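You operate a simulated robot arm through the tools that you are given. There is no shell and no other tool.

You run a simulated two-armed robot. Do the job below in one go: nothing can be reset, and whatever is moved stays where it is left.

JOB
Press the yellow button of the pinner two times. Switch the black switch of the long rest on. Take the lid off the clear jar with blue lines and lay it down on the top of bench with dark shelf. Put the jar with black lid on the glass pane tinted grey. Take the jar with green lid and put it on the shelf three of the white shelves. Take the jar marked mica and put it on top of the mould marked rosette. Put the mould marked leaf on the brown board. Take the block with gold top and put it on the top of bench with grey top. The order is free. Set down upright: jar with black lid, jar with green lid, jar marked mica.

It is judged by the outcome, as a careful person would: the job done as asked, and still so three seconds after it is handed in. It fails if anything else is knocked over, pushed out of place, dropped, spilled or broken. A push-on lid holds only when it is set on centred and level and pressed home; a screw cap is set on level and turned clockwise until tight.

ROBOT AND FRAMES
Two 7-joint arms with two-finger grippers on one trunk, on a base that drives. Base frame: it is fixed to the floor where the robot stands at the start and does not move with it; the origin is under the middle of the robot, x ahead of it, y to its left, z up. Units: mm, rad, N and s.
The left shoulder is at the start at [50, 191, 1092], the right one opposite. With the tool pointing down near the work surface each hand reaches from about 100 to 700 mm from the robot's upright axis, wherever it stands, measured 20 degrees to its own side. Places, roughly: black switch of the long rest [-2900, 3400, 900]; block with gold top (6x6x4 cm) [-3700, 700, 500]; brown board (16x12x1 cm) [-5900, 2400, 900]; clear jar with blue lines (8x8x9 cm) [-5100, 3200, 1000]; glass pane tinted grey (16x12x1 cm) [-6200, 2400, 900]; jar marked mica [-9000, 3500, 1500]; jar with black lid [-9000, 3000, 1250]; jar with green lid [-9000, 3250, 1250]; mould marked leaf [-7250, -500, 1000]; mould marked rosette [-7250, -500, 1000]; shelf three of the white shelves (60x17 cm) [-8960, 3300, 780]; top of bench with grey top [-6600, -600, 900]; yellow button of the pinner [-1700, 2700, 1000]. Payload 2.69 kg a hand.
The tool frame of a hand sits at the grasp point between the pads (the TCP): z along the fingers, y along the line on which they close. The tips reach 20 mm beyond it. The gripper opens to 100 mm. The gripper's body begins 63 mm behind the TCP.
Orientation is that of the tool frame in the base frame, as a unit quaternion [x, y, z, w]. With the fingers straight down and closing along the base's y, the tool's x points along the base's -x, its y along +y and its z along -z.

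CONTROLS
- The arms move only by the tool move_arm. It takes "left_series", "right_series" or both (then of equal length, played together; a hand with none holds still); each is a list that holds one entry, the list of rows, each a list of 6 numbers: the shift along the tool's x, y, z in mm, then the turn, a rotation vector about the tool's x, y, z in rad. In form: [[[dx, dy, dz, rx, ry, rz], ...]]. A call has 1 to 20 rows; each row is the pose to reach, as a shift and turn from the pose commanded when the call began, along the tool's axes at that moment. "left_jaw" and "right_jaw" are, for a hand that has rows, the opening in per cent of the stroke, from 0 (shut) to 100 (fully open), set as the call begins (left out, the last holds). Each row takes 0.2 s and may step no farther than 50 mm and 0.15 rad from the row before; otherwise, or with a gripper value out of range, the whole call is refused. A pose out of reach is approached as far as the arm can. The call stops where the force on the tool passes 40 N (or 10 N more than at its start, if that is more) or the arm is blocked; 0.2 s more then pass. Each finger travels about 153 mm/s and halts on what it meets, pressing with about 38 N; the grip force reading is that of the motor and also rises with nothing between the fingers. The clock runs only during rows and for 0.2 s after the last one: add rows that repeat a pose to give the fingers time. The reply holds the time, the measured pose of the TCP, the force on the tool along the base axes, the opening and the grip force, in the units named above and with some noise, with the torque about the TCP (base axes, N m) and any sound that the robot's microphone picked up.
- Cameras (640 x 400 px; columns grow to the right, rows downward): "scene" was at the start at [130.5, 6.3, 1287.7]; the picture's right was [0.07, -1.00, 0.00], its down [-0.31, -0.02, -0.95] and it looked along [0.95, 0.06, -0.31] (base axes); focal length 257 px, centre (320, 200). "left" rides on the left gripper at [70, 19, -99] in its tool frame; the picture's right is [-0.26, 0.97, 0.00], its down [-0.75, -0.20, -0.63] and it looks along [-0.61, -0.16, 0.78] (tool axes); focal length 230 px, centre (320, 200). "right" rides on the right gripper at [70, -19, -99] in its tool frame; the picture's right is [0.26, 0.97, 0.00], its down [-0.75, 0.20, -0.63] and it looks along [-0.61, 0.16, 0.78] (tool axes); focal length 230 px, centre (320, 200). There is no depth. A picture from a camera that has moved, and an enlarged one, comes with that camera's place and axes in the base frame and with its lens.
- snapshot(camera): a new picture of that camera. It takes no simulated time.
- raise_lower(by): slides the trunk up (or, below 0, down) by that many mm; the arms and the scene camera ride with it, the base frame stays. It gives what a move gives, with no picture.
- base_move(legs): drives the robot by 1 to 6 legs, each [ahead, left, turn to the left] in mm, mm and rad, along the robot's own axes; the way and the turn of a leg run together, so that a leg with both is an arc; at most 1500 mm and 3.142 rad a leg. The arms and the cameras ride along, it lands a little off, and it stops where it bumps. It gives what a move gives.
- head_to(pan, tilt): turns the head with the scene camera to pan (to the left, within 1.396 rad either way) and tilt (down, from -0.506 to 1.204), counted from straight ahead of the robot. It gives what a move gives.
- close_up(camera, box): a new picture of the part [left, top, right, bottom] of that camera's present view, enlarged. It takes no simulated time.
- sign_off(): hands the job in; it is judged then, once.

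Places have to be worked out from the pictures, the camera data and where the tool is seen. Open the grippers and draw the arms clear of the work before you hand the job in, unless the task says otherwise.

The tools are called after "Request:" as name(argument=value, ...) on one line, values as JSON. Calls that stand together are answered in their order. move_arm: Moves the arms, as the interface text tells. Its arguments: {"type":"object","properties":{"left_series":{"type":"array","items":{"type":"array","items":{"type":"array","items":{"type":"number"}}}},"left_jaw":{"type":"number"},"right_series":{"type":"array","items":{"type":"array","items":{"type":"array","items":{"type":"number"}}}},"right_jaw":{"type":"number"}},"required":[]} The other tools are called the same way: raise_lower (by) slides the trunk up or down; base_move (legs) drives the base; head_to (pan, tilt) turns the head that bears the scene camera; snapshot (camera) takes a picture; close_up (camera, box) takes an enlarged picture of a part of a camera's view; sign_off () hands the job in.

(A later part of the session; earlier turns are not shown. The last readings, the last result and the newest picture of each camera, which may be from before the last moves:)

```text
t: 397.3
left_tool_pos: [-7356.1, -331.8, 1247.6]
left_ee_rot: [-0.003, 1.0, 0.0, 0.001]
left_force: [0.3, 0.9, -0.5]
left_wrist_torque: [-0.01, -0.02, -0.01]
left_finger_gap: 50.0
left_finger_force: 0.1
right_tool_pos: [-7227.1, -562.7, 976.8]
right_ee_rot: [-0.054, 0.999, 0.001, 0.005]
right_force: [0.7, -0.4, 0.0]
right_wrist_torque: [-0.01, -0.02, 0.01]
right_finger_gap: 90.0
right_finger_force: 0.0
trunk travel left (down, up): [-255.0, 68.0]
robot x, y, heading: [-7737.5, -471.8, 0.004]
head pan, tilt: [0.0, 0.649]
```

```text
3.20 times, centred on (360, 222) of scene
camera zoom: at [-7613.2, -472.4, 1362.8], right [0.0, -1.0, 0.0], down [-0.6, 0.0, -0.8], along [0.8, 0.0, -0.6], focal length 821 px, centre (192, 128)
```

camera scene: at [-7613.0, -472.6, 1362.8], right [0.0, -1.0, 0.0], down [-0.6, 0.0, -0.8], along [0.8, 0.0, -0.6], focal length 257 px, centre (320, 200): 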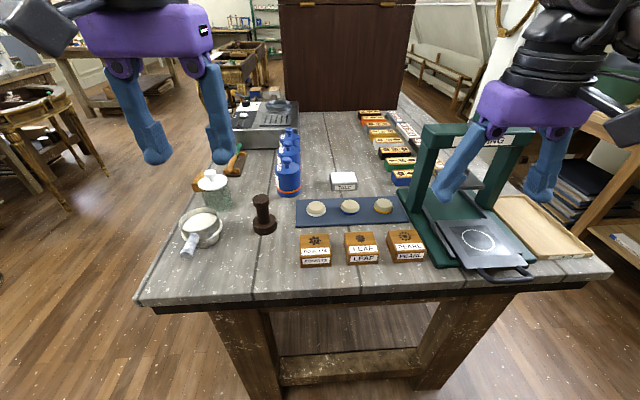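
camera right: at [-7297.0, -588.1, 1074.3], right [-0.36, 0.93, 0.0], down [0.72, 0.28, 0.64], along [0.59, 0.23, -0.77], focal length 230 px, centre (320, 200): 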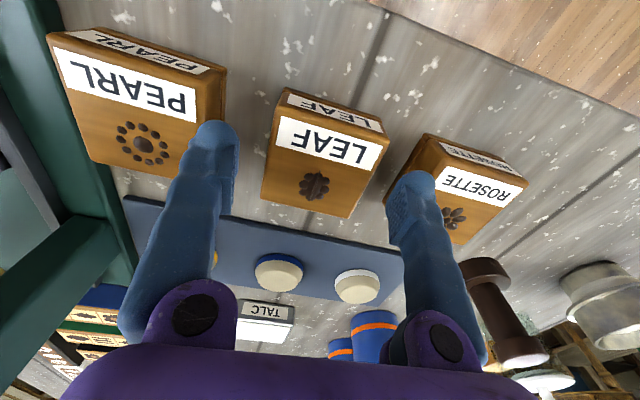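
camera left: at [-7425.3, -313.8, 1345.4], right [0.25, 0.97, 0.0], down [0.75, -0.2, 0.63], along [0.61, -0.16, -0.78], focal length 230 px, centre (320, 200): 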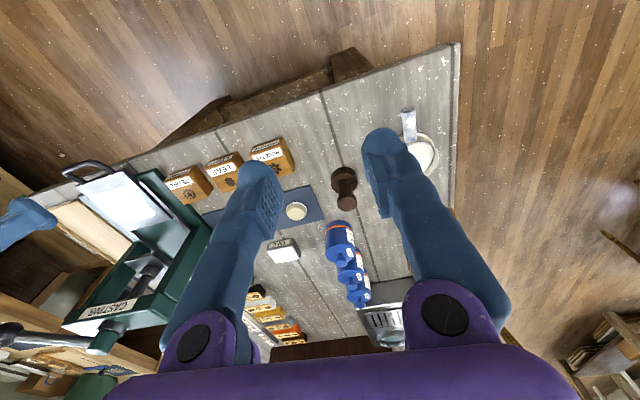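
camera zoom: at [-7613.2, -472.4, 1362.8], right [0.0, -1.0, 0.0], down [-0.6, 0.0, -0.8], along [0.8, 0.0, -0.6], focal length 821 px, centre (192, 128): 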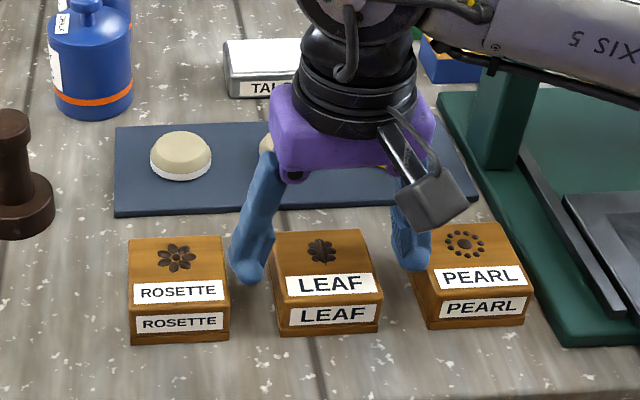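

Neighbour gaps are about 36–45 mm. I narrow the jaw to 82% for equal clearance and descend to TCP z≈943.

Request:
move_arm(right_series=[[[0, 0, 0, 0, 0, 0], [0, 1, 12, 0, 0, 0], [0, 1, 24, 0, 0, 0], [0, 1, 33, 0, 0, 0], [0, 1, 33, 0, 0, 0]]], right_jaw=82)

Request:
snapshot(camera="right")

Request:
close_up(camera="scene", box=[260, 160, 460, 285])

```text
t: 398.5
left_tool_pos: [-7357.4, -332.0, 1247.1]
left_ee_rot: [-0.003, 1.0, 0.0, 0.001]
left_force: [0.1, -0.2, 0.3]
left_wrist_torque: [0.0, -0.03, 0.0]
left_finger_gap: 50.0
left_finger_force: 0.0
right_tool_pos: [-7227.5, -561.1, 944.2]
right_ee_rot: [-0.053, 0.999, 0.002, 0.005]
right_force: [-0.3, -0.2, 0.8]
right_wrist_torque: [0.0, -0.04, 0.04]
right_finger_gap: 81.9
right_finger_force: 0.0
trunk travel left (down, up): [-255.0, 68.0]
robot x, y, heading: [-7740.7, -475.0, -0.001]
head pan, tilt: [0.0, 0.649]
```

```text
taken
camera right: at [-7296.6, -586.6, 1041.2], right [-0.36, 0.93, 0.0], down [0.72, 0.28, 0.64], along [0.59, 0.23, -0.77], focal length 230 px, centre (320, 200)
```

right: 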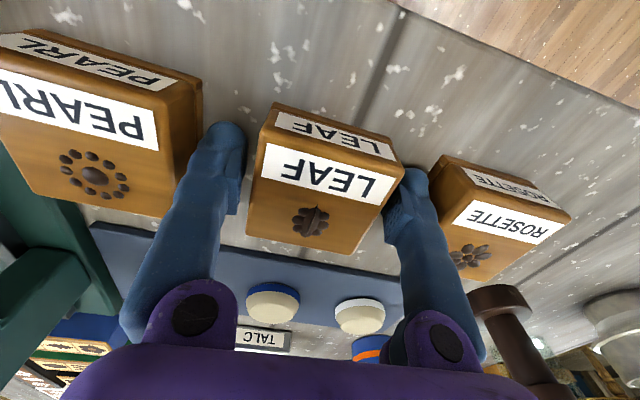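

```text
3.20 times, centred on (360, 222) of scene
camera zoom: at [-7613.1, -472.5, 1362.7], right [0.0, -1.0, 0.0], down [-0.6, 0.0, -0.8], along [0.8, 0.0, -0.6], focal length 821 px, centre (192, 128)
```

zoom: 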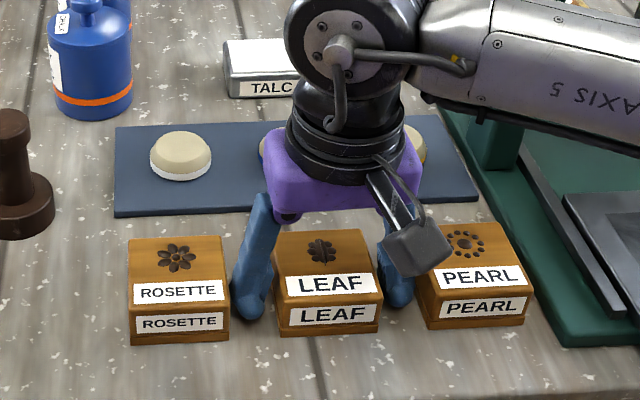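

The fingers fit in the gaps. I close on the LEAF mould.

Request:
move_arm(right_series=[[[0, 0, 0, 0, 0, 0], [0, 0, 0, 0, 0, 0], [0, 0, 0, 0, 0, 0], [0, 0, 0, 0, 0, 0]]], right_jaw=30)

Request:
snapshot(camera="right")

```text
t: 399.5
left_tool_pos: [-7355.6, -332.7, 1247.0]
left_ee_rot: [-0.003, 1.0, -0.001, 0.0]
left_force: [0.2, -0.3, 0.6]
left_wrist_torque: [-0.01, -0.02, 0.0]
left_finger_gap: 50.0
left_finger_force: 0.1
right_tool_pos: [-7227.2, -560.7, 943.4]
right_ee_rot: [-0.053, 0.999, 0.001, 0.004]
right_force: [0.8, -0.2, -1.0]
right_wrist_torque: [0.01, 0.01, -0.04]
right_finger_gap: 66.7
right_finger_force: 38.2
trunk travel left (down, up): [-255.0, 68.0]
robot x, y, heading: [-7733.2, -473.9, 0.002]
head pan, tilt: [0.0, 0.649]
```

```text
taken
camera right: at [-7296.6, -586.6, 1041.3], right [-0.36, 0.93, 0.0], down [0.72, 0.28, 0.64], along [0.59, 0.23, -0.77], focal length 230 px, centre (320, 200)
```

right: 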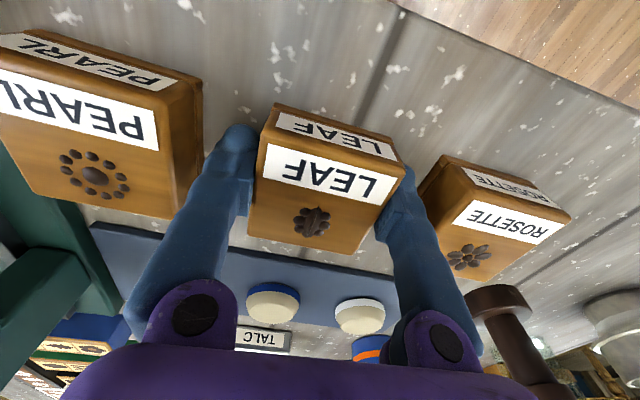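

Gripped (66.7 mm, 38 N). I lift straight up.

Request:
move_arm(right_series=[[[0, 0, -10, 0, 0, 0], [0, 0, -30, 0, 0, 0], [0, 0, -65, 0, 0, 0], [0, 0, -105, 0, 0, 0], [0, 0, -150, 0, 0, 0], [0, 0, -195, 0, 0, 0], [0, 0, -235, 0, 0, 0], [0, 0, -235, 0, 0, 0]]])

Request:
snapshot(camera="right")

Request:
close_up(camera="scene", box=[260, 160, 460, 285])

```text
t: 401.3
left_tool_pos: [-7355.3, -332.4, 1247.1]
left_ee_rot: [-0.003, 1.0, 0.0, 0.0]
left_force: [0.3, 0.3, -0.4]
left_wrist_torque: [0.0, 0.02, 0.02]
left_finger_gap: 49.6
left_finger_force: 0.0
right_tool_pos: [-7229.3, -564.3, 1179.4]
right_ee_rot: [-0.054, 0.999, 0.002, 0.003]
right_force: [0.0, -0.5, -1.0]
right_wrist_torque: [0.01, 0.01, 0.01]
right_finger_gap: 66.0
right_finger_force: 37.8
trunk travel left (down, up): [-255.0, 68.0]
robot x, y, heading: [-7740.5, -471.2, 0.006]
head pan, tilt: [0.0, 0.649]
```

```text
taken
camera right: at [-7298.0, -589.4, 1276.0], right [-0.36, 0.93, 0.0], down [0.72, 0.28, 0.64], along [0.59, 0.23, -0.77], focal length 230 px, centre (320, 200)
```

right: 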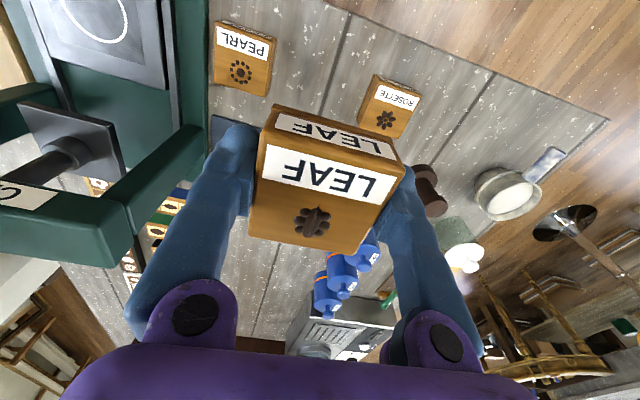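

```text
3.20 times, centred on (360, 222) of scene
camera zoom: at [-7612.7, -472.7, 1362.7], right [0.0, -1.0, 0.0], down [-0.6, 0.0, -0.8], along [0.8, 0.0, -0.6], focal length 821 px, centre (192, 128)
```

zoom: 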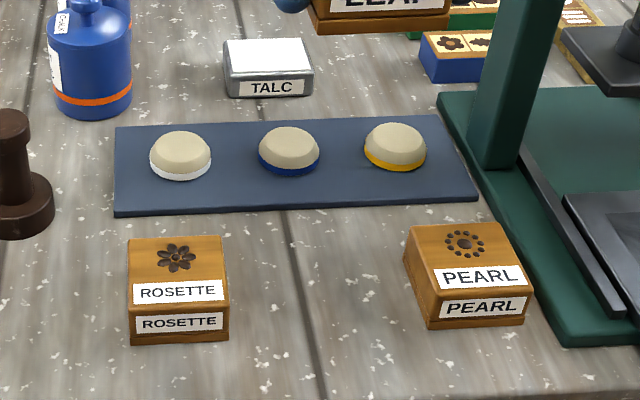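

LEAF is held and the others are undisturbed (ROSETTE centre ≈ (-7234, -463), top z≈954). I retract the hand and drive north, turning to face +y, to look at the brown board.

Request:
move_arm(right_series=[[[40, 0, -10, 0, 0, 0], [80, 0, -20, 0, 0, 0], [120, 0, -30, 0, 0, 0], [120, 0, -30, 0, 0, 0]]])

Request:
base_move(legs=[[-30, 0, 0], [0, 1400, 0], [0, 0, 1.565]])

Request:
head_to(pan=-0.5, tilt=0.35)

Request:
snapshot(camera="scene")

Request:
head_to(pan=0.2, tilt=0.35)

Request:
snapshot(camera="scene")

```text
t: 402.3
left_tool_pos: [-7355.7, -331.7, 1246.2]
left_ee_rot: [-0.003, 1.0, -0.002, 0.0]
left_force: [-0.3, 0.5, 0.3]
left_wrist_torque: [-0.01, 0.0, 0.01]
left_finger_gap: 49.8
left_finger_force: 0.2
right_tool_pos: [-7352.1, -575.4, 1206.9]
right_ee_rot: [-0.053, 0.999, 0.001, 0.004]
right_force: [-1.0, -0.4, -1.3]
right_wrist_torque: [0.02, 0.05, 0.0]
right_finger_gap: 66.0
right_finger_force: 37.9
trunk travel left (down, up): [-255.0, 68.0]
robot x, y, heading: [-7736.6, -475.8, -0.003]
head pan, tilt: [0.0, 0.649]
```

```text
t: 418.9
left_tool_pos: [-7893.0, 1303.7, 1246.6]
left_ee_rot: [-0.7, 0.714, -0.001, 0.001]
left_force: [0.2, 0.0, 0.8]
left_wrist_torque: [-0.02, 0.0, -0.02]
left_finger_gap: 50.1
left_finger_force: 0.0
right_tool_pos: [-7648.4, 1302.3, 1206.5]
right_ee_rot: [0.736, -0.677, -0.003, -0.002]
right_force: [0.2, -0.5, -0.6]
right_wrist_torque: [0.02, 0.0, -0.01]
right_finger_gap: 65.8
right_finger_force: 37.8
trunk travel left (down, up): [-255.0, 68.0]
robot x, y, heading: [-7760.5, 920.9, 1.552]
head pan, tilt: [0.0, 0.649]
```

```text
t: 419.9
left_tool_pos: [-7893.5, 1303.4, 1245.0]
left_ee_rot: [-0.7, 0.714, 0.001, 0.001]
left_force: [0.6, 0.6, 0.1]
left_wrist_torque: [-0.02, 0.01, 0.01]
left_finger_gap: 50.2
left_finger_force: 0.3
right_tool_pos: [-7649.9, 1303.2, 1206.5]
right_ee_rot: [0.736, -0.677, -0.004, -0.002]
right_force: [-0.3, -0.3, -1.3]
right_wrist_torque: [0.02, -0.02, 0.01]
right_finger_gap: 65.8
right_finger_force: 38.2
trunk travel left (down, up): [-255.0, 68.0]
robot x, y, heading: [-7759.4, 922.3, 1.546]
head pan, tilt: [-0.499, 0.351]
```

```text
taken
camera scene: at [-7716.4, 1040.8, 1389.7], right [0.87, -0.5, 0.0], down [-0.17, -0.3, -0.94], along [0.47, 0.81, -0.34], focal length 257 px, centre (320, 200)
```

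scene: 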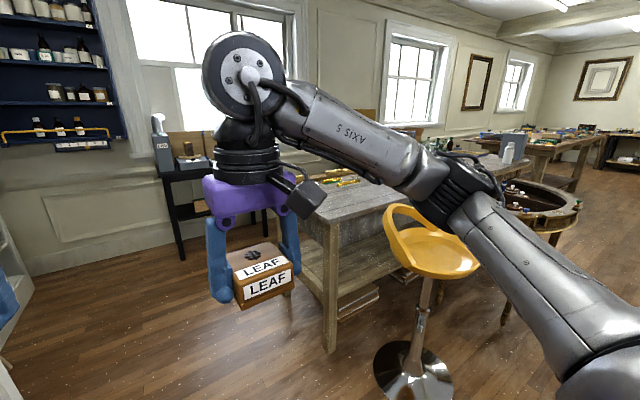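

```text
t: 420.9
left_tool_pos: [-7893.1, 1303.7, 1246.9]
left_ee_rot: [-0.7, 0.714, -0.001, 0.0]
left_force: [0.1, -0.5, 1.3]
left_wrist_torque: [0.02, 0.01, -0.01]
left_finger_gap: 50.0
left_finger_force: 0.2
right_tool_pos: [-7647.9, 1303.1, 1207.4]
right_ee_rot: [0.736, -0.677, -0.004, -0.002]
right_force: [-0.3, 0.5, -1.3]
right_wrist_torque: [0.04, -0.02, -0.02]
right_finger_gap: 65.6
right_finger_force: 38.5
trunk travel left (down, up): [-255.0, 68.0]
robot x, y, heading: [-7760.1, 919.4, 1.552]
head pan, tilt: [0.201, 0.351]
```

```text
taken
camera scene: at [-7779.1, 1051.6, 1389.8], right [0.98, 0.18, 0.0], down [0.06, -0.34, -0.94], along [-0.17, 0.92, -0.34], focal length 257 px, centre (320, 200)
```

scene: 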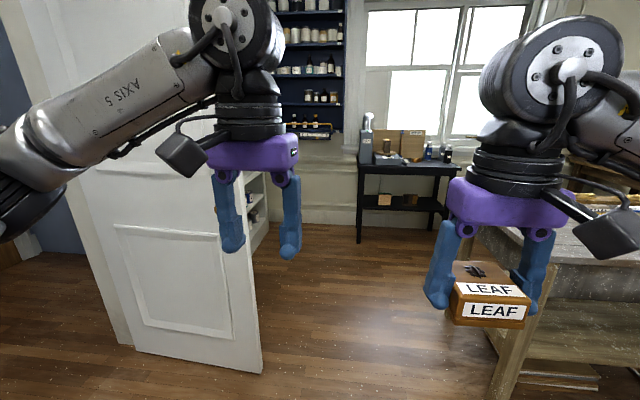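

The bench with the board is to the right behind the stool. I strafe right (+x) along y≈920 to stand opposite the board and look.

Request:
base_move(legs=[[0, -800, 0.018], [0, -800, 0]])

Request:
head_to(pan=0.0, tilt=0.35)

Request:
snapshot(camera="scene")

Request:
close_up(camera="scene", box=[160, 100, 480, 300])

```text
t: 435.2
left_tool_pos: [-6319.0, 1283.7, 1246.7]
left_ee_rot: [0.707, -0.707, 0.001, 0.0]
left_force: [0.0, 0.0, -0.4]
left_wrist_torque: [0.01, -0.01, -0.02]
left_finger_gap: 50.0
left_finger_force: 0.2
right_tool_pos: [-6074.0, 1288.6, 1206.0]
right_ee_rot: [0.742, -0.67, -0.003, -0.002]
right_force: [-0.6, -0.1, -1.1]
right_wrist_torque: [0.02, 0.0, 0.0]
right_finger_gap: 65.6
right_finger_force: 38.0
trunk travel left (down, up): [-255.0, 68.0]
robot x, y, heading: [-6180.0, 901.8, 1.568]
head pan, tilt: [0.201, 0.351]
```

```text
t: 435.9
left_tool_pos: [-6317.9, 1284.0, 1246.1]
left_ee_rot: [0.707, -0.707, 0.0, 0.0]
left_force: [-0.6, -0.4, -0.2]
left_wrist_torque: [-0.02, -0.01, 0.01]
left_finger_gap: 49.8
left_finger_force: 0.0
right_tool_pos: [-6075.0, 1286.4, 1206.2]
right_ee_rot: [0.742, -0.67, -0.004, -0.002]
right_force: [-0.1, -0.1, -0.6]
right_wrist_torque: [-0.03, 0.0, -0.04]
right_finger_gap: 65.9
right_finger_force: 37.7
trunk travel left (down, up): [-255.0, 68.0]
robot x, y, heading: [-6180.4, 902.0, 1.57]
head pan, tilt: [0.0, 0.351]
```

```text
taken
camera scene: at [-6182.1, 1036.0, 1389.8], right [1.0, 0.0, 0.0], down [0.0, -0.34, -0.94], along [0.0, 0.94, -0.34], focal length 257 px, centre (320, 200)
```

scene: 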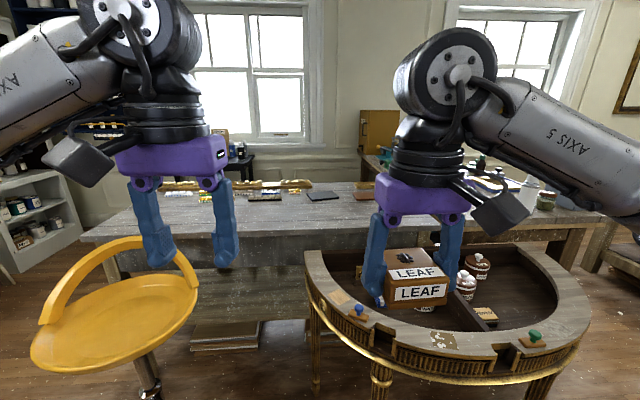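

```text
2.00 times, centred on (320, 200) of scene
camera zoom: at [-6182.1, 1036.0, 1389.8], right [1.0, 0.0, 0.0], down [0.0, -0.34, -0.94], along [0.0, 0.94, -0.34], focal length 513 px, centre (320, 200)
```

zoom: 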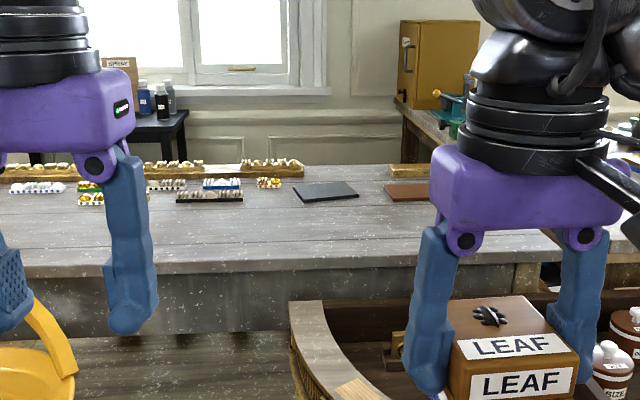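

The brown board (-5935, 2398) and grey pane (-6168, 2390) lie nearer the bench's north edge (y≈2658), so I'll serve them from the north side. I go back west, then north through the ~1.1 m passage between the open door and the bench end.

Request:
base_move(legs=[[0, 1500, 0], [0, 60, 0], [1000, 0, 0]])

Request:
head_to(pan=0.0, tilt=0.3)

Request:
snapshot(camera="scene")

Request:
head_to(pan=-0.9, tilt=0.45)

Request:
snapshot(camera="scene")

Request:
head_to(pan=0.9, tilt=0.3)

Request:
snapshot(camera="scene")

```text
t: 455.0
left_tool_pos: [-7858.1, 2317.3, 1246.9]
left_ee_rot: [-0.695, 0.719, 0.0, 0.001]
left_force: [0.4, -0.3, 0.7]
left_wrist_torque: [-0.01, -0.03, -0.01]
left_finger_gap: 49.8
left_finger_force: 0.0
right_tool_pos: [-7614.8, 2313.2, 1207.2]
right_ee_rot: [0.731, -0.682, -0.005, -0.002]
right_force: [-0.3, -0.1, -2.2]
right_wrist_torque: [-0.01, 0.04, -0.01]
right_finger_gap: 65.4
right_finger_force: 38.3
trunk travel left (down, up): [-255.0, 68.0]
robot x, y, heading: [-7730.0, 1932.5, 1.536]
head pan, tilt: [0.0, 0.351]
```

```text
t: 455.7
left_tool_pos: [-7857.3, 2317.6, 1246.9]
left_ee_rot: [-0.695, 0.719, -0.001, 0.001]
left_force: [-0.2, -0.5, 0.2]
left_wrist_torque: [0.01, -0.01, 0.01]
left_finger_gap: 50.0
left_finger_force: 0.0
right_tool_pos: [-7613.4, 2313.1, 1206.8]
right_ee_rot: [0.731, -0.682, -0.004, -0.002]
right_force: [0.4, -0.4, -2.3]
right_wrist_torque: [-0.01, 0.0, -0.03]
right_finger_gap: 65.6
right_finger_force: 38.4
trunk travel left (down, up): [-255.0, 68.0]
robot x, y, heading: [-7732.1, 1930.0, 1.539]
head pan, tilt: [0.0, 0.3]
```

```text
taken
camera scene: at [-7729.8, 2065.1, 1394.5], right [1.0, -0.04, 0.0], down [-0.01, -0.3, -0.96], along [0.03, 0.95, -0.3], focal length 257 px, centre (320, 200)
```

scene: 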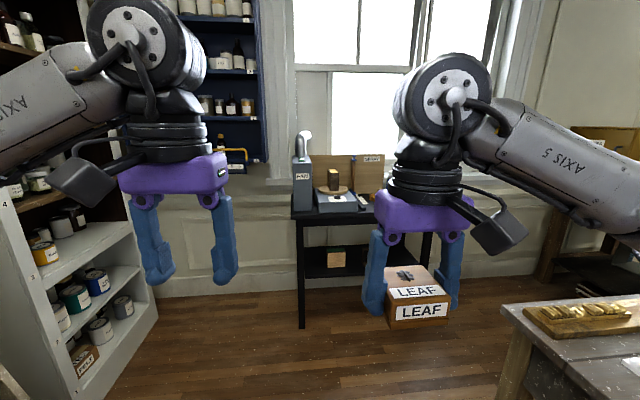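

```text
t: 456.9
left_tool_pos: [-7858.9, 2317.1, 1245.4]
left_ee_rot: [-0.696, 0.718, -0.001, 0.001]
left_force: [-0.2, 0.4, 0.1]
left_wrist_torque: [0.01, -0.01, -0.02]
left_finger_gap: 50.2
left_finger_force: 0.0
right_tool_pos: [-7614.5, 2312.6, 1207.6]
right_ee_rot: [0.732, -0.682, -0.004, -0.003]
right_force: [-1.1, 0.3, -2.0]
right_wrist_torque: [0.01, -0.04, 0.02]
right_finger_gap: 65.2
right_finger_force: 37.7
trunk travel left (down, up): [-255.0, 68.0]
robot x, y, heading: [-7731.1, 1934.6, 1.536]
head pan, tilt: [-0.901, 0.45]
```

```text
taken
camera scene: at [-7659.1, 2026.4, 1380.6], right [0.59, -0.8, 0.0], down [-0.35, -0.26, -0.9], along [0.72, 0.53, -0.44], focal length 257 px, centre (320, 200)
```

scene: 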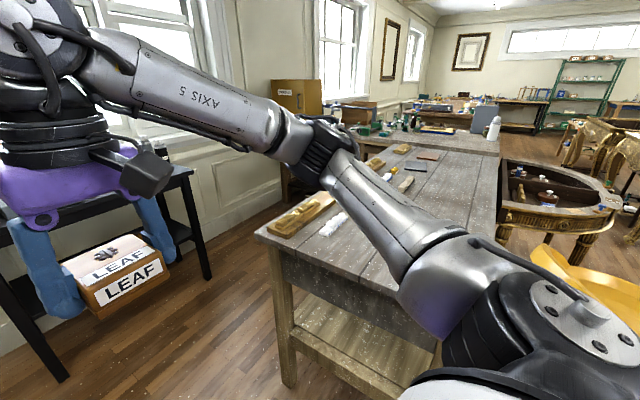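

```text
t: 458.7
left_tool_pos: [-7858.7, 2316.6, 1246.4]
left_ee_rot: [-0.696, 0.718, 0.0, 0.001]
left_force: [-0.6, -0.1, 0.0]
left_wrist_torque: [0.0, -0.02, -0.01]
left_finger_gap: 50.0
left_finger_force: 0.1
right_tool_pos: [-7614.0, 2312.7, 1207.1]
right_ee_rot: [0.731, -0.682, -0.004, -0.003]
right_force: [0.8, 1.0, 0.0]
right_wrist_torque: [0.02, 0.0, 0.01]
right_finger_gap: 65.5
right_finger_force: 37.8
trunk travel left (down, up): [-255.0, 68.0]
robot x, y, heading: [-7727.7, 1932.3, 1.536]
head pan, tilt: [0.901, 0.3]
```

```text
taken
camera scene: at [-7804.1, 2032.4, 1394.5], right [0.65, 0.76, 0.0], down [0.23, -0.19, -0.96], along [-0.73, 0.62, -0.3], focal length 257 px, centre (320, 200)
```

scene: 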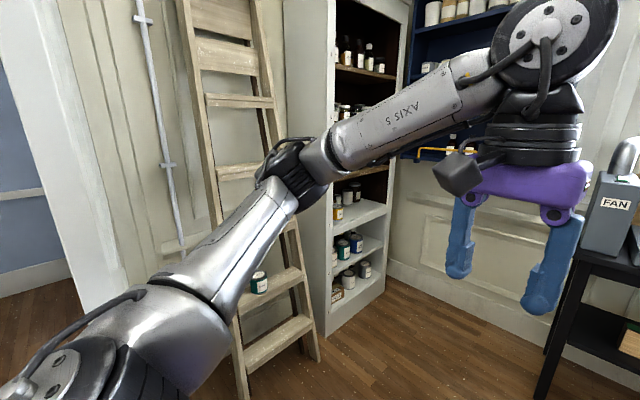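

The aisle north of the bench (between it and the black table at y≈3600) is about 0.9 m wide. I drive north to y≈3030, turn to face +x, and advance along the aisle.

Request:
base_move(legs=[[1090, 0, 0.03], [0, 0, -1.566]])

Request:
head_to(pan=0.0, tilt=0.4)

Request:
snapshot(camera="scene")

```text
t: 468.1
left_tool_pos: [-7330.6, 3179.0, 1246.7]
left_ee_rot: [-0.011, 1.0, 0.0, 0.001]
left_force: [0.0, -0.4, 1.0]
left_wrist_torque: [0.03, 0.01, -0.01]
left_finger_gap: 50.1
left_finger_force: 0.1
right_tool_pos: [-7321.7, 2933.3, 1207.3]
right_ee_rot: [-0.061, 0.998, 0.002, 0.005]
right_force: [-0.3, -0.4, -0.2]
right_wrist_torque: [0.01, 0.0, 0.02]
right_finger_gap: 65.4
right_finger_force: 38.3
trunk travel left (down, up): [-255.0, 68.0]
robot x, y, heading: [-7710.9, 3034.5, 0.016]
head pan, tilt: [0.901, 0.3]
```

```text
t: 469.3
left_tool_pos: [-7330.7, 3179.0, 1246.4]
left_ee_rot: [-0.01, 1.0, -0.001, 0.001]
left_force: [-0.5, 0.6, -0.2]
left_wrist_torque: [0.03, -0.01, -0.02]
left_finger_gap: 50.1
left_finger_force: 0.0
right_tool_pos: [-7321.5, 2933.5, 1207.4]
right_ee_rot: [-0.061, 0.998, 0.001, 0.004]
right_force: [0.4, 0.1, -0.2]
right_wrist_torque: [0.01, 0.05, -0.01]
right_finger_gap: 65.7
right_finger_force: 37.9
trunk travel left (down, up): [-255.0, 68.0]
robot x, y, heading: [-7710.7, 3029.2, 0.017]
head pan, tilt: [0.0, 0.4]
```

```text
taken
camera scene: at [-7578.6, 3033.7, 1385.2], right [0.02, -1.0, 0.0], down [-0.39, -0.01, -0.92], along [0.92, 0.02, -0.39], focal length 257 px, centre (320, 200)
```

scene: 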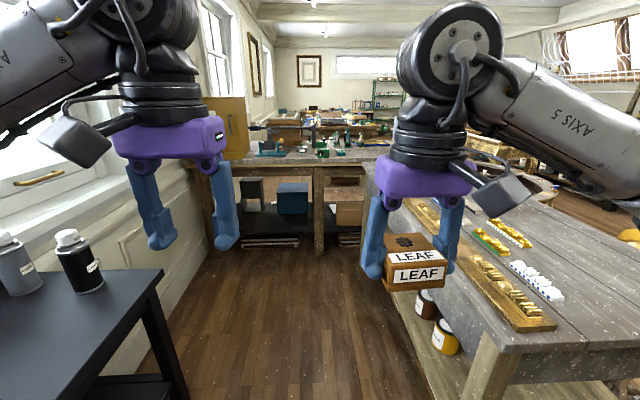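

The aisle is clear. I advance ~1.2 m and look to the right at the bench's north side, its lower shelf, and the two targets.

Request:
base_move(legs=[[1200, 0, -0.016]])

Request:
head_to(pan=-0.8, tilt=0.6)

Request:
snapshot(camera="scene")

Request:
head_to(pan=-1.39, tilt=0.9)

Request:
snapshot(camera="scene")

Request:
snapshot(camera="right")

```text
t: 475.3
left_tool_pos: [-6136.4, 3196.2, 1246.1]
left_ee_rot: [-0.009, 1.0, -0.001, 0.0]
left_force: [-0.7, 0.2, 0.2]
left_wrist_torque: [0.0, 0.01, -0.02]
left_finger_gap: 50.2
left_finger_force: 0.1
right_tool_pos: [-6128.8, 2952.2, 1207.2]
right_ee_rot: [-0.059, 0.998, 0.001, 0.005]
right_force: [0.1, 0.1, -1.4]
right_wrist_torque: [0.04, 0.02, 0.02]
right_finger_gap: 65.4
right_finger_force: 38.2
trunk travel left (down, up): [-255.0, 68.0]
robot x, y, heading: [-6515.3, 3051.5, 0.016]
head pan, tilt: [0.0, 0.4]
```

```text
t: 476.4
left_tool_pos: [-6135.9, 3196.0, 1246.2]
left_ee_rot: [-0.008, 1.0, -0.001, 0.0]
left_force: [0.2, -0.3, 0.2]
left_wrist_torque: [-0.02, 0.01, 0.02]
left_finger_gap: 49.8
left_finger_force: 0.1
right_tool_pos: [-6128.7, 2952.6, 1205.8]
right_ee_rot: [-0.06, 0.998, 0.001, 0.004]
right_force: [-0.4, 0.4, -0.4]
right_wrist_torque: [0.0, -0.02, -0.01]
right_finger_gap: 65.4
right_finger_force: 37.4
trunk travel left (down, up): [-255.0, 68.0]
robot x, y, heading: [-6518.1, 3050.3, 0.009]
head pan, tilt: [-0.799, 0.6]
```

```text
taken
camera scene: at [-6415.3, 2988.7, 1367.0], right [-0.71, -0.71, 0.0], down [-0.4, 0.4, -0.83], along [0.58, -0.58, -0.56], focal length 257 px, centre (320, 200)
```

scene: 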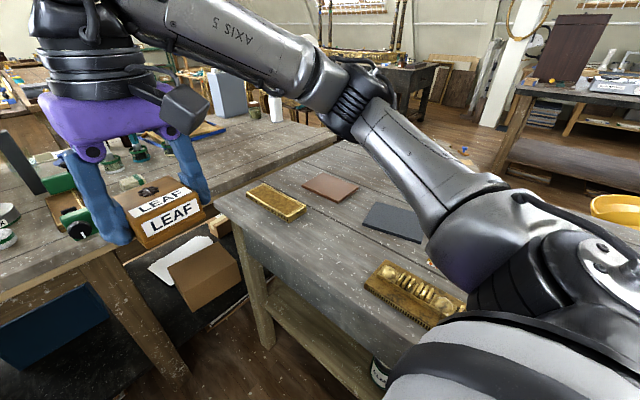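

```text
t: 477.4
left_tool_pos: [-6135.5, 3196.0, 1246.5]
left_ee_rot: [-0.009, 1.0, -0.001, 0.001]
left_force: [0.4, -0.7, -0.3]
left_wrist_torque: [0.02, -0.01, 0.01]
left_finger_gap: 50.1
left_finger_force: 0.1
right_tool_pos: [-6128.4, 2952.2, 1207.0]
right_ee_rot: [-0.059, 0.998, 0.001, 0.004]
right_force: [0.8, 0.2, -1.4]
right_wrist_torque: [-0.01, -0.01, 0.04]
right_finger_gap: 65.1
right_finger_force: 38.0
trunk travel left (down, up): [-255.0, 68.0]
robot x, y, heading: [-6515.3, 3047.7, 0.009]
head pan, tilt: [-1.389, 0.901]
```

```text
taken
camera scene: at [-6463.0, 2977.1, 1342.3], right [-0.98, -0.2, 0.0], down [-0.15, 0.77, -0.62], along [0.12, -0.61, -0.78], focal length 257 px, centre (320, 200)
```

scene: 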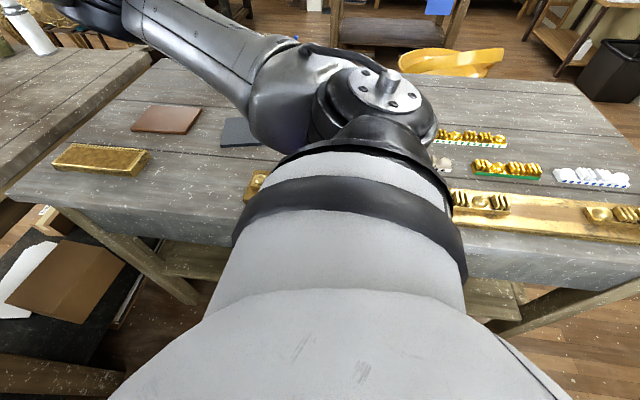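

```text
taken
camera right: at [-6197.2, 2925.5, 1304.5], right [-0.37, 0.93, 0.0], down [0.72, 0.29, 0.64], along [0.59, 0.24, -0.77], focal length 230 px, centre (320, 200)
```

right: 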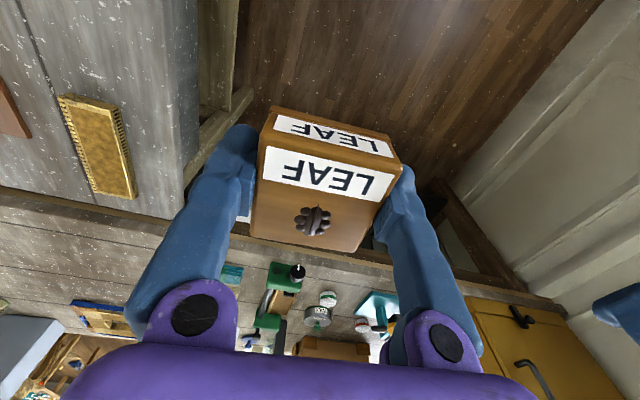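

Measured: bench north edge y≈2740, board centre ≈(-5918, 2431) top z≈905, pane ≈(-6168, 2438). I position at about (-6150, 3110) and turn right ~51° so the board is ~20° to my right.

Request:
base_move(legs=[[365, 60, 0], [0, 0, -0.9]])

Request:
head_to(pan=-0.3, tilt=0.6)

Request:
snapshot(camera="scene")

Request:
snapshot(camera="right")

```text
t: 482.2
left_tool_pos: [-5797.8, 2905.4, 1246.9]
left_ee_rot: [0.432, 0.902, -0.001, 0.001]
left_force: [0.1, 0.8, 0.1]
left_wrist_torque: [-0.01, 0.0, 0.01]
left_finger_gap: 50.1
left_finger_force: 0.0
right_tool_pos: [-5985.4, 2750.7, 1207.1]
right_ee_rot: [0.386, 0.923, -0.001, 0.004]
right_force: [-0.3, -0.8, -1.9]
right_wrist_torque: [0.03, -0.03, 0.0]
right_finger_gap: 65.4
right_finger_force: 37.4
trunk travel left (down, up): [-255.0, 68.0]
robot x, y, heading: [-6145.6, 3118.0, -0.9]
head pan, tilt: [-1.389, 0.901]
```

```text
t: 483.5
left_tool_pos: [-5798.1, 2906.3, 1245.7]
left_ee_rot: [0.432, 0.902, -0.001, 0.001]
left_force: [-0.2, 0.0, 0.6]
left_wrist_torque: [0.01, 0.01, 0.0]
left_finger_gap: 49.8
left_finger_force: 0.0
right_tool_pos: [-5986.3, 2750.2, 1206.6]
right_ee_rot: [0.386, 0.923, -0.001, 0.005]
right_force: [0.0, 0.0, -0.8]
right_wrist_torque: [0.01, -0.02, 0.0]
right_finger_gap: 65.5
right_finger_force: 37.9
trunk travel left (down, up): [-255.0, 68.0]
robot x, y, heading: [-6143.3, 3117.4, -0.897]
head pan, tilt: [-0.3, 0.6]
```

```text
taken
camera scene: at [-6090.3, 3003.0, 1367.0], right [-0.93, -0.36, 0.0], down [-0.21, 0.53, -0.82], along [0.3, -0.77, -0.57], focal length 257 px, centre (320, 200)
```

scene: 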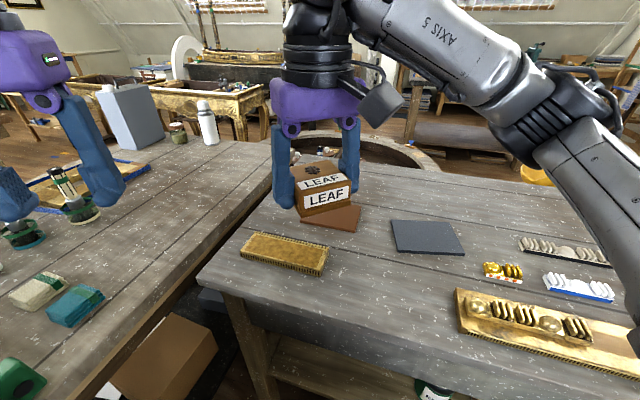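

```text
taken
camera right: at [-6049.6, 2788.2, 1304.5], right [0.51, 0.86, 0.0], down [0.66, -0.39, 0.64], along [0.55, -0.32, -0.77], focal length 230 px, centre (320, 200)
```

right: 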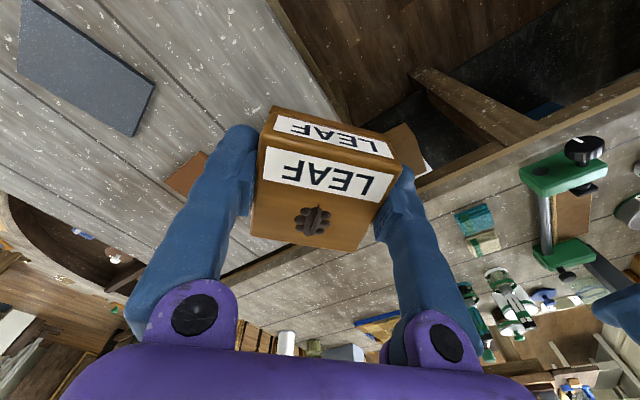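

I zoom in to pin down the brown board's and pane's corners.

Request:
close_up(camera="scene", box=[220, 160, 500, 335])

Request:
close_up(camera="right", box=[0, 0, 300, 260])

Request:
snapshot(camera="left")

```text
2.29 times, centred on (360, 248) of scene
camera zoom: at [-6090.3, 3003.0, 1367.0], right [-0.93, -0.36, 0.0], down [-0.21, 0.53, -0.82], along [0.3, -0.77, -0.57], focal length 586 px, centre (229, 91)
```

zoom: 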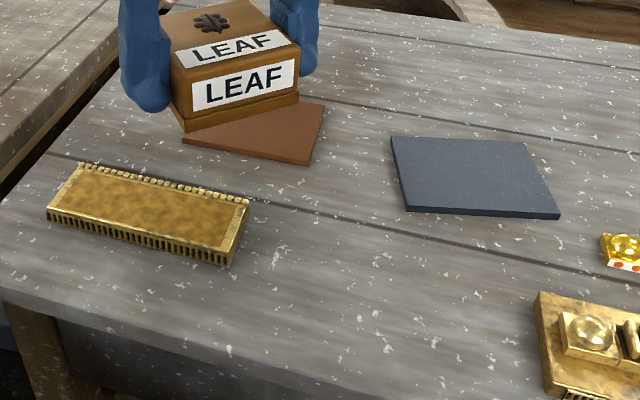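

```text
1.54 times, centred on (150, 130) of right
camera zoom: at [-6049.6, 2788.2, 1304.5], right [0.51, 0.86, 0.0], down [0.66, -0.39, 0.64], along [0.55, -0.32, -0.77], focal length 354 px, centre (582, 308)
```

zoom: 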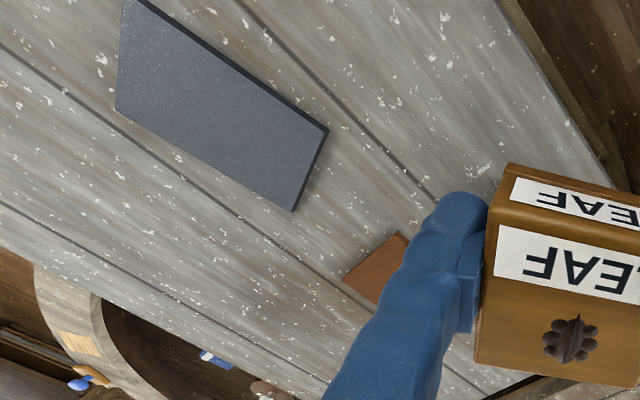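

```text
taken
camera left: at [-5825.5, 2972.0, 1345.4], right [0.91, 0.4, 0.0], down [0.31, -0.71, 0.63], along [0.25, -0.58, -0.78], focal length 230 px, centre (320, 200)
```

left: 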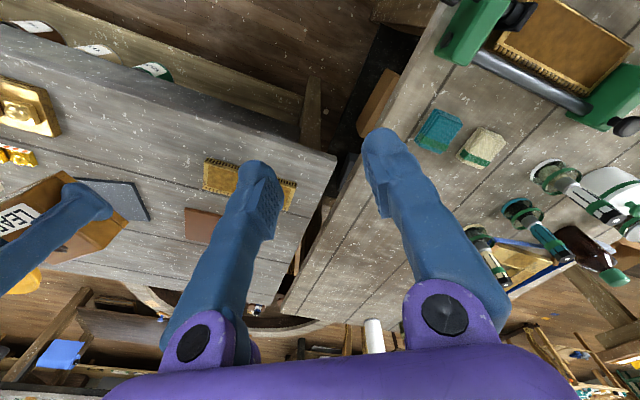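

Board centre is (-5897, 2414), top z≈894, 16×12 cm; pane centre (-6167, 2414). I need ~60 mm more reach, so I creep ahead 60 mm (still well clear of the lower stretcher).

Request:
base_move(legs=[[60, 0, 0]])

Request:
snapshot(camera="left")

```text
t: 484.5
left_tool_pos: [-5758.5, 2859.8, 1246.0]
left_ee_rot: [0.433, 0.902, -0.001, 0.0]
left_force: [0.2, 0.2, 0.0]
left_wrist_torque: [0.03, 0.01, 0.01]
left_finger_gap: 49.9
left_finger_force: 0.1
right_tool_pos: [-5946.9, 2702.6, 1206.5]
right_ee_rot: [0.386, 0.922, -0.001, 0.005]
right_force: [0.6, -0.5, -1.3]
right_wrist_torque: [0.02, -0.01, 0.03]
right_finger_gap: 65.5
right_finger_force: 38.0
trunk travel left (down, up): [-255.0, 68.0]
robot x, y, heading: [-6106.1, 3074.7, -0.893]
head pan, tilt: [-0.3, 0.6]
```

```text
taken
camera left: at [-5787.5, 2924.4, 1345.0], right [0.92, 0.4, 0.0], down [0.31, -0.71, 0.63], along [0.25, -0.58, -0.78], focal length 230 px, centre (320, 200)
```

left: 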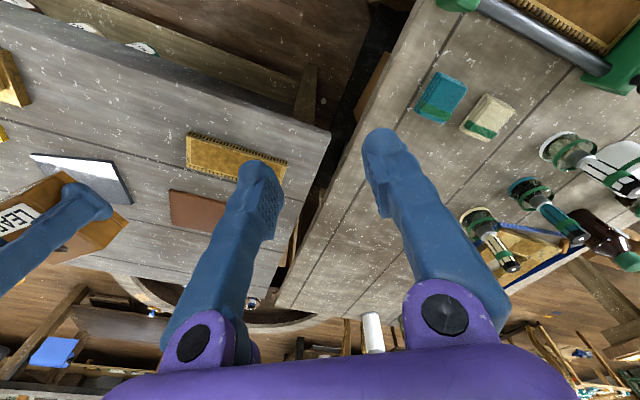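

I carry the mould out over the board's centre at height, then look before lowering.

Request:
move_arm(right_series=[[[-34.4, -23.8, 0, 0, 0, 0], [-68.8, -47.6, 0, 0, 0, 0], [-103.2, -71.4, 0, 0, 0, 0], [-137.6, -95.3, 0, 0, 0, 0], [-172, -119, 0, 0, 0, 0], [-206.4, -142.9, 0, 0, 0, 0], [-240.8, -166.7, 0, 0, 0, 0], [-240.8, -166.7, 45, 0, 0, 0], [-240.8, -166.7, 90, 0, 0, 0], [-240.8, -166.7, 135, 0, 0, 0], [-240.8, -166.7, 180, 0, 0, 0], [-240.8, -166.7, 220, 0, 0, 0], [-240.8, -166.7, 220, 0, 0, 0]]])

Request:
close_up(camera="scene", box=[220, 120, 460, 270])

Request:
snapshot(camera="right")

Request:
snapshot(camera="left")

```text
t: 487.3
left_tool_pos: [-5760.1, 2860.2, 1246.4]
left_ee_rot: [0.433, 0.901, 0.0, 0.001]
left_force: [-0.5, 0.4, -0.4]
left_wrist_torque: [-0.01, 0.02, -0.02]
left_finger_gap: 50.2
left_finger_force: 0.0
right_tool_pos: [-5896.2, 2414.4, 990.2]
right_ee_rot: [0.386, 0.923, -0.001, 0.005]
right_force: [-0.2, -0.2, -0.7]
right_wrist_torque: [0.0, 0.03, 0.04]
right_finger_gap: 65.5
right_finger_force: 38.0
trunk travel left (down, up): [-255.0, 68.0]
robot x, y, heading: [-6110.3, 3072.3, -0.903]
head pan, tilt: [-0.3, 0.6]
```

```text
2.67 times, centred on (340, 195) of scene
camera zoom: at [-6052.9, 2956.6, 1367.1], right [-0.93, -0.36, 0.0], down [-0.21, 0.53, -0.83], along [0.3, -0.77, -0.56], focal length 684 px, centre (267, 213)
```

zoom: 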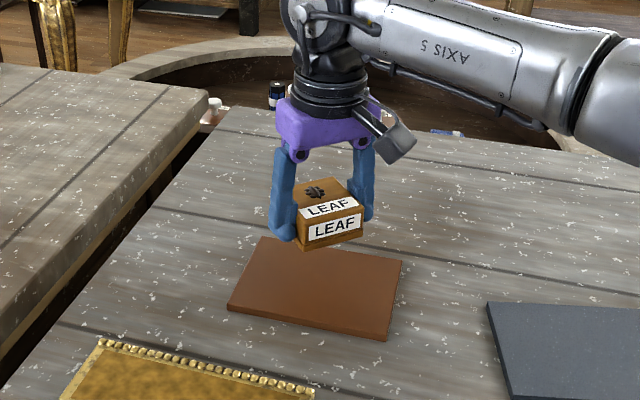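

```text
taken
camera right: at [-5960.8, 2452.5, 1087.1], right [0.51, 0.86, 0.0], down [0.66, -0.39, 0.64], along [0.55, -0.32, -0.77], focal length 230 px, centre (320, 200)
```

right: 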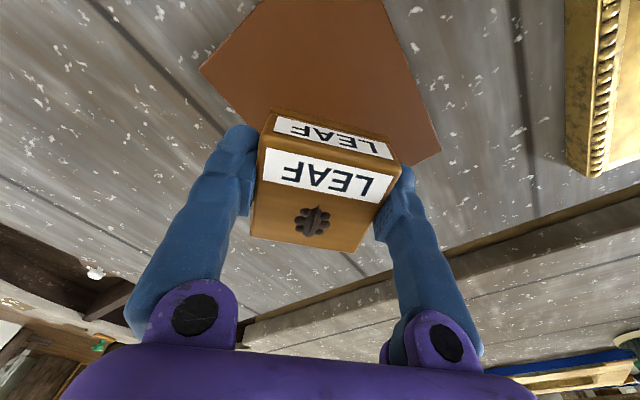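

```text
taken
camera left: at [-5788.2, 2925.6, 1345.4], right [0.92, 0.4, 0.0], down [0.31, -0.71, 0.63], along [0.25, -0.58, -0.78], focal length 230 px, centre (320, 200)
```

left: 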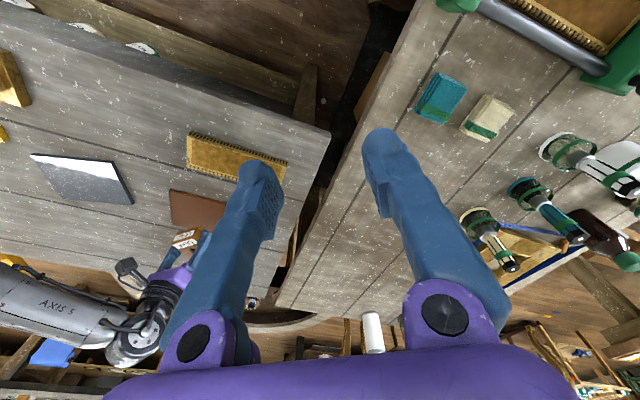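

The board lies right under the mould (centre ≈(-5900, 2421)). I nudge by a few mm and lower in steps until contact.

Request:
move_arm(right_series=[[[6, 2, 25, 0, 0, 0], [6, 2, 45, 0, 0, 0], [6, 2, 54, 0, 0, 0], [6, 2, 58, 0, 0, 0], [6, 2, 61, 0, 0, 0], [6, 2, 64, 0, 0, 0], [6, 2, 67, 0, 0, 0], [6, 2, 70, 0, 0, 0], [6, 2, 73, 0, 0, 0]]])

Request:
close_up(camera="scene", box=[220, 120, 460, 270])

```text
t: 488.6
left_tool_pos: [-5760.7, 2860.4, 1246.6]
left_ee_rot: [0.432, 0.902, -0.001, 0.0]
left_force: [0.2, 0.1, -0.3]
left_wrist_torque: [0.05, 0.01, -0.01]
left_finger_gap: 49.9
left_finger_force: 0.2
right_tool_pos: [-5897.2, 2418.2, 934.5]
right_ee_rot: [0.387, 0.922, -0.003, 0.012]
right_force: [-3.9, 4.8, 19.3]
right_wrist_torque: [0.29, 0.62, -0.04]
right_finger_gap: 65.4
right_finger_force: 38.1
trunk travel left (down, up): [-255.0, 68.0]
robot x, y, heading: [-6107.8, 3069.6, -0.902]
head pan, tilt: [-0.3, 0.6]
stopped in row 6 (right hand): the force on the tool passed its limit at 43 N (the readings are from after the stop); the commanded pose is now the measured one
```

```text
2.67 times, centred on (340, 195) of scene
camera zoom: at [-6053.5, 2957.8, 1367.0], right [-0.93, -0.36, 0.0], down [-0.21, 0.53, -0.83], along [0.3, -0.77, -0.56], focal length 684 px, centre (267, 213)
```

zoom: 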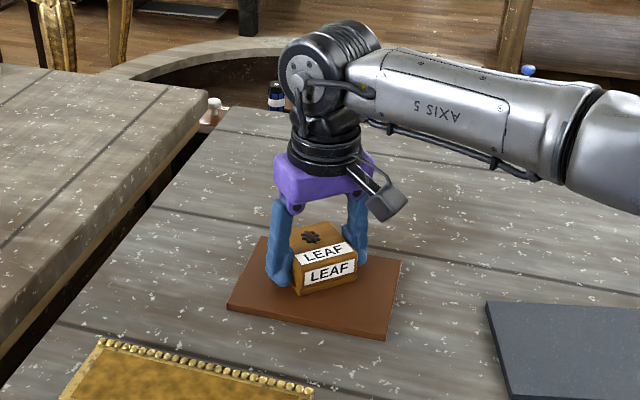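

Contact: the mould sits on the board. I open the jaw and rise straight up.

Request:
move_arm(right_series=[[[0, 0, -1, 0, 0, 0], [0, 0, -1, 0, 0, 0], [0, 0, -1, 0, 0, 0]]], right_jaw=90)

Request:
move_arm(right_series=[[[0, 0, -20, 0, 0, 0], [0, 0, -60, 0, 0, 0], [0, 0, -105, 0, 0, 0], [0, 0, -150, 0, 0, 0], [0, 0, -195, 0, 0, 0], [0, 0, -240, 0, 0, 0], [0, 0, -280, 0, 0, 0], [35, 25, -285, 0, 0, 0], [70, 50, -285, 0, 0, 0], [105, 75, -285, 0, 0, 0], [140, 95, -285, 0, 0, 0], [175, 115, -285, 0, 0, 0], [205, 130, -285, 0, 0, 0]]])

Request:
close_up(camera="scene", box=[220, 120, 460, 270])

```text
t: 489.4
left_tool_pos: [-5760.4, 2859.0, 1246.6]
left_ee_rot: [0.433, 0.902, -0.001, 0.0]
left_force: [-0.3, -0.9, 0.6]
left_wrist_torque: [-0.02, 0.02, -0.03]
left_finger_gap: 49.7
left_finger_force: 0.1
right_tool_pos: [-5896.1, 2417.6, 932.5]
right_ee_rot: [0.387, 0.922, -0.001, 0.009]
right_force: [-0.6, 0.7, 0.1]
right_wrist_torque: [-0.03, 0.01, 0.02]
right_finger_gap: 89.9
right_finger_force: 0.1
trunk travel left (down, up): [-255.0, 68.0]
robot x, y, heading: [-6108.6, 3073.0, -0.899]
head pan, tilt: [-0.3, 0.6]
```

```text
t: 492.2
left_tool_pos: [-5760.5, 2860.1, 1246.9]
left_ee_rot: [0.433, 0.901, -0.001, 0.0]
left_force: [0.3, 0.3, 0.0]
left_wrist_torque: [0.0, 0.04, 0.01]
left_finger_gap: 50.1
left_finger_force: 0.0
right_tool_pos: [-5952.6, 2662.2, 1213.8]
right_ee_rot: [0.387, 0.922, -0.003, 0.01]
right_force: [-0.3, -0.9, 0.2]
right_wrist_torque: [-0.03, 0.03, -0.01]
right_finger_gap: 90.0
right_finger_force: 0.1
trunk travel left (down, up): [-255.0, 68.0]
robot x, y, heading: [-6108.1, 3065.0, -0.896]
head pan, tilt: [-0.3, 0.6]
```

```text
2.67 times, centred on (340, 195) of scene
camera zoom: at [-6053.2, 2956.7, 1367.1], right [-0.93, -0.36, 0.0], down [-0.21, 0.53, -0.83], along [0.3, -0.77, -0.56], focal length 684 px, centre (267, 213)
```

zoom: 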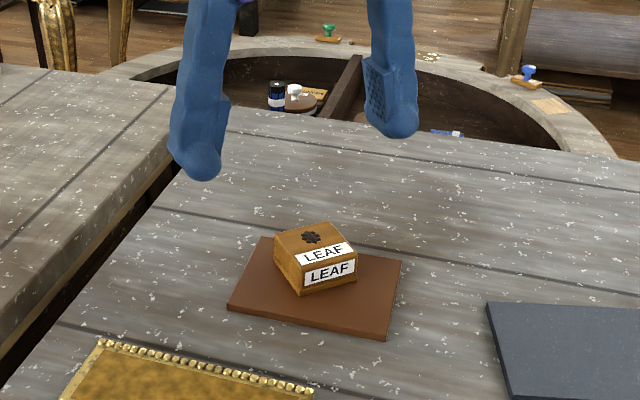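

LEAF stands on the brown board. Next the jars: I back off, turn to face −x, and drive toward the white shelves.

Request:
base_move(legs=[[-110, 0, 0], [0, 0, -2.245], [1400, 0, 0]])

Request:
head_to(pan=0.0, tilt=0.2)

Request:
snapshot(camera="scene")

```text
t: 505.3
left_tool_pos: [-7941.9, 2907.2, 1246.0]
left_ee_rot: [0.999, 0.038, -0.001, 0.0]
left_force: [-1.0, 0.9, -0.4]
left_wrist_torque: [-0.01, -0.03, -0.01]
left_finger_gap: 50.0
left_finger_force: 0.0
right_tool_pos: [-7999.4, 3178.0, 1212.7]
right_ee_rot: [0.996, 0.088, -0.009, 0.002]
right_force: [-0.4, -0.4, -0.8]
right_wrist_torque: [0.0, -0.02, 0.01]
right_finger_gap: 89.9
right_finger_force: 0.0
trunk travel left (down, up): [-255.0, 68.0]
robot x, y, heading: [-7576.8, 3077.6, -3.065]
head pan, tilt: [-0.3, 0.6]
```

```text
t: 506.1
left_tool_pos: [-7944.0, 2907.6, 1247.0]
left_ee_rot: [0.999, 0.038, -0.001, -0.001]
left_force: [-0.1, -0.2, 1.2]
left_wrist_torque: [0.0, -0.06, 0.02]
left_finger_gap: 50.1
left_finger_force: 0.0
right_tool_pos: [-7998.8, 3176.6, 1212.6]
right_ee_rot: [0.996, 0.088, -0.009, 0.003]
right_force: [0.7, 0.2, -0.5]
right_wrist_torque: [-0.01, -0.04, 0.0]
right_finger_gap: 90.0
right_finger_force: 0.2
trunk travel left (down, up): [-255.0, 68.0]
robot x, y, heading: [-7570.9, 3077.9, -3.073]
head pan, tilt: [0.0, 0.201]
```

```text
taken
camera scene: at [-7708.8, 3064.8, 1403.7], right [-0.07, 1.0, 0.0], down [0.2, 0.01, -0.98], along [-0.98, -0.07, -0.2], focal length 257 px, centre (320, 200)
```

scene: 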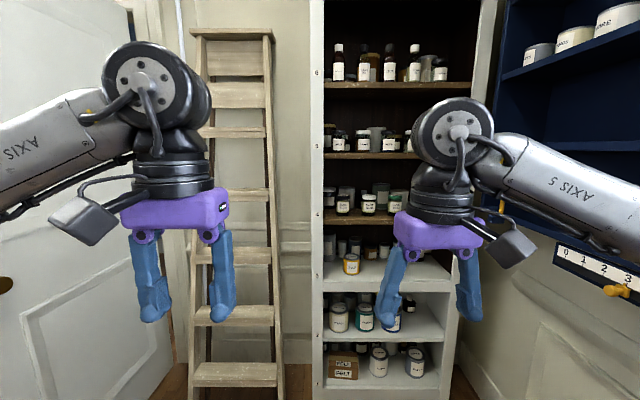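

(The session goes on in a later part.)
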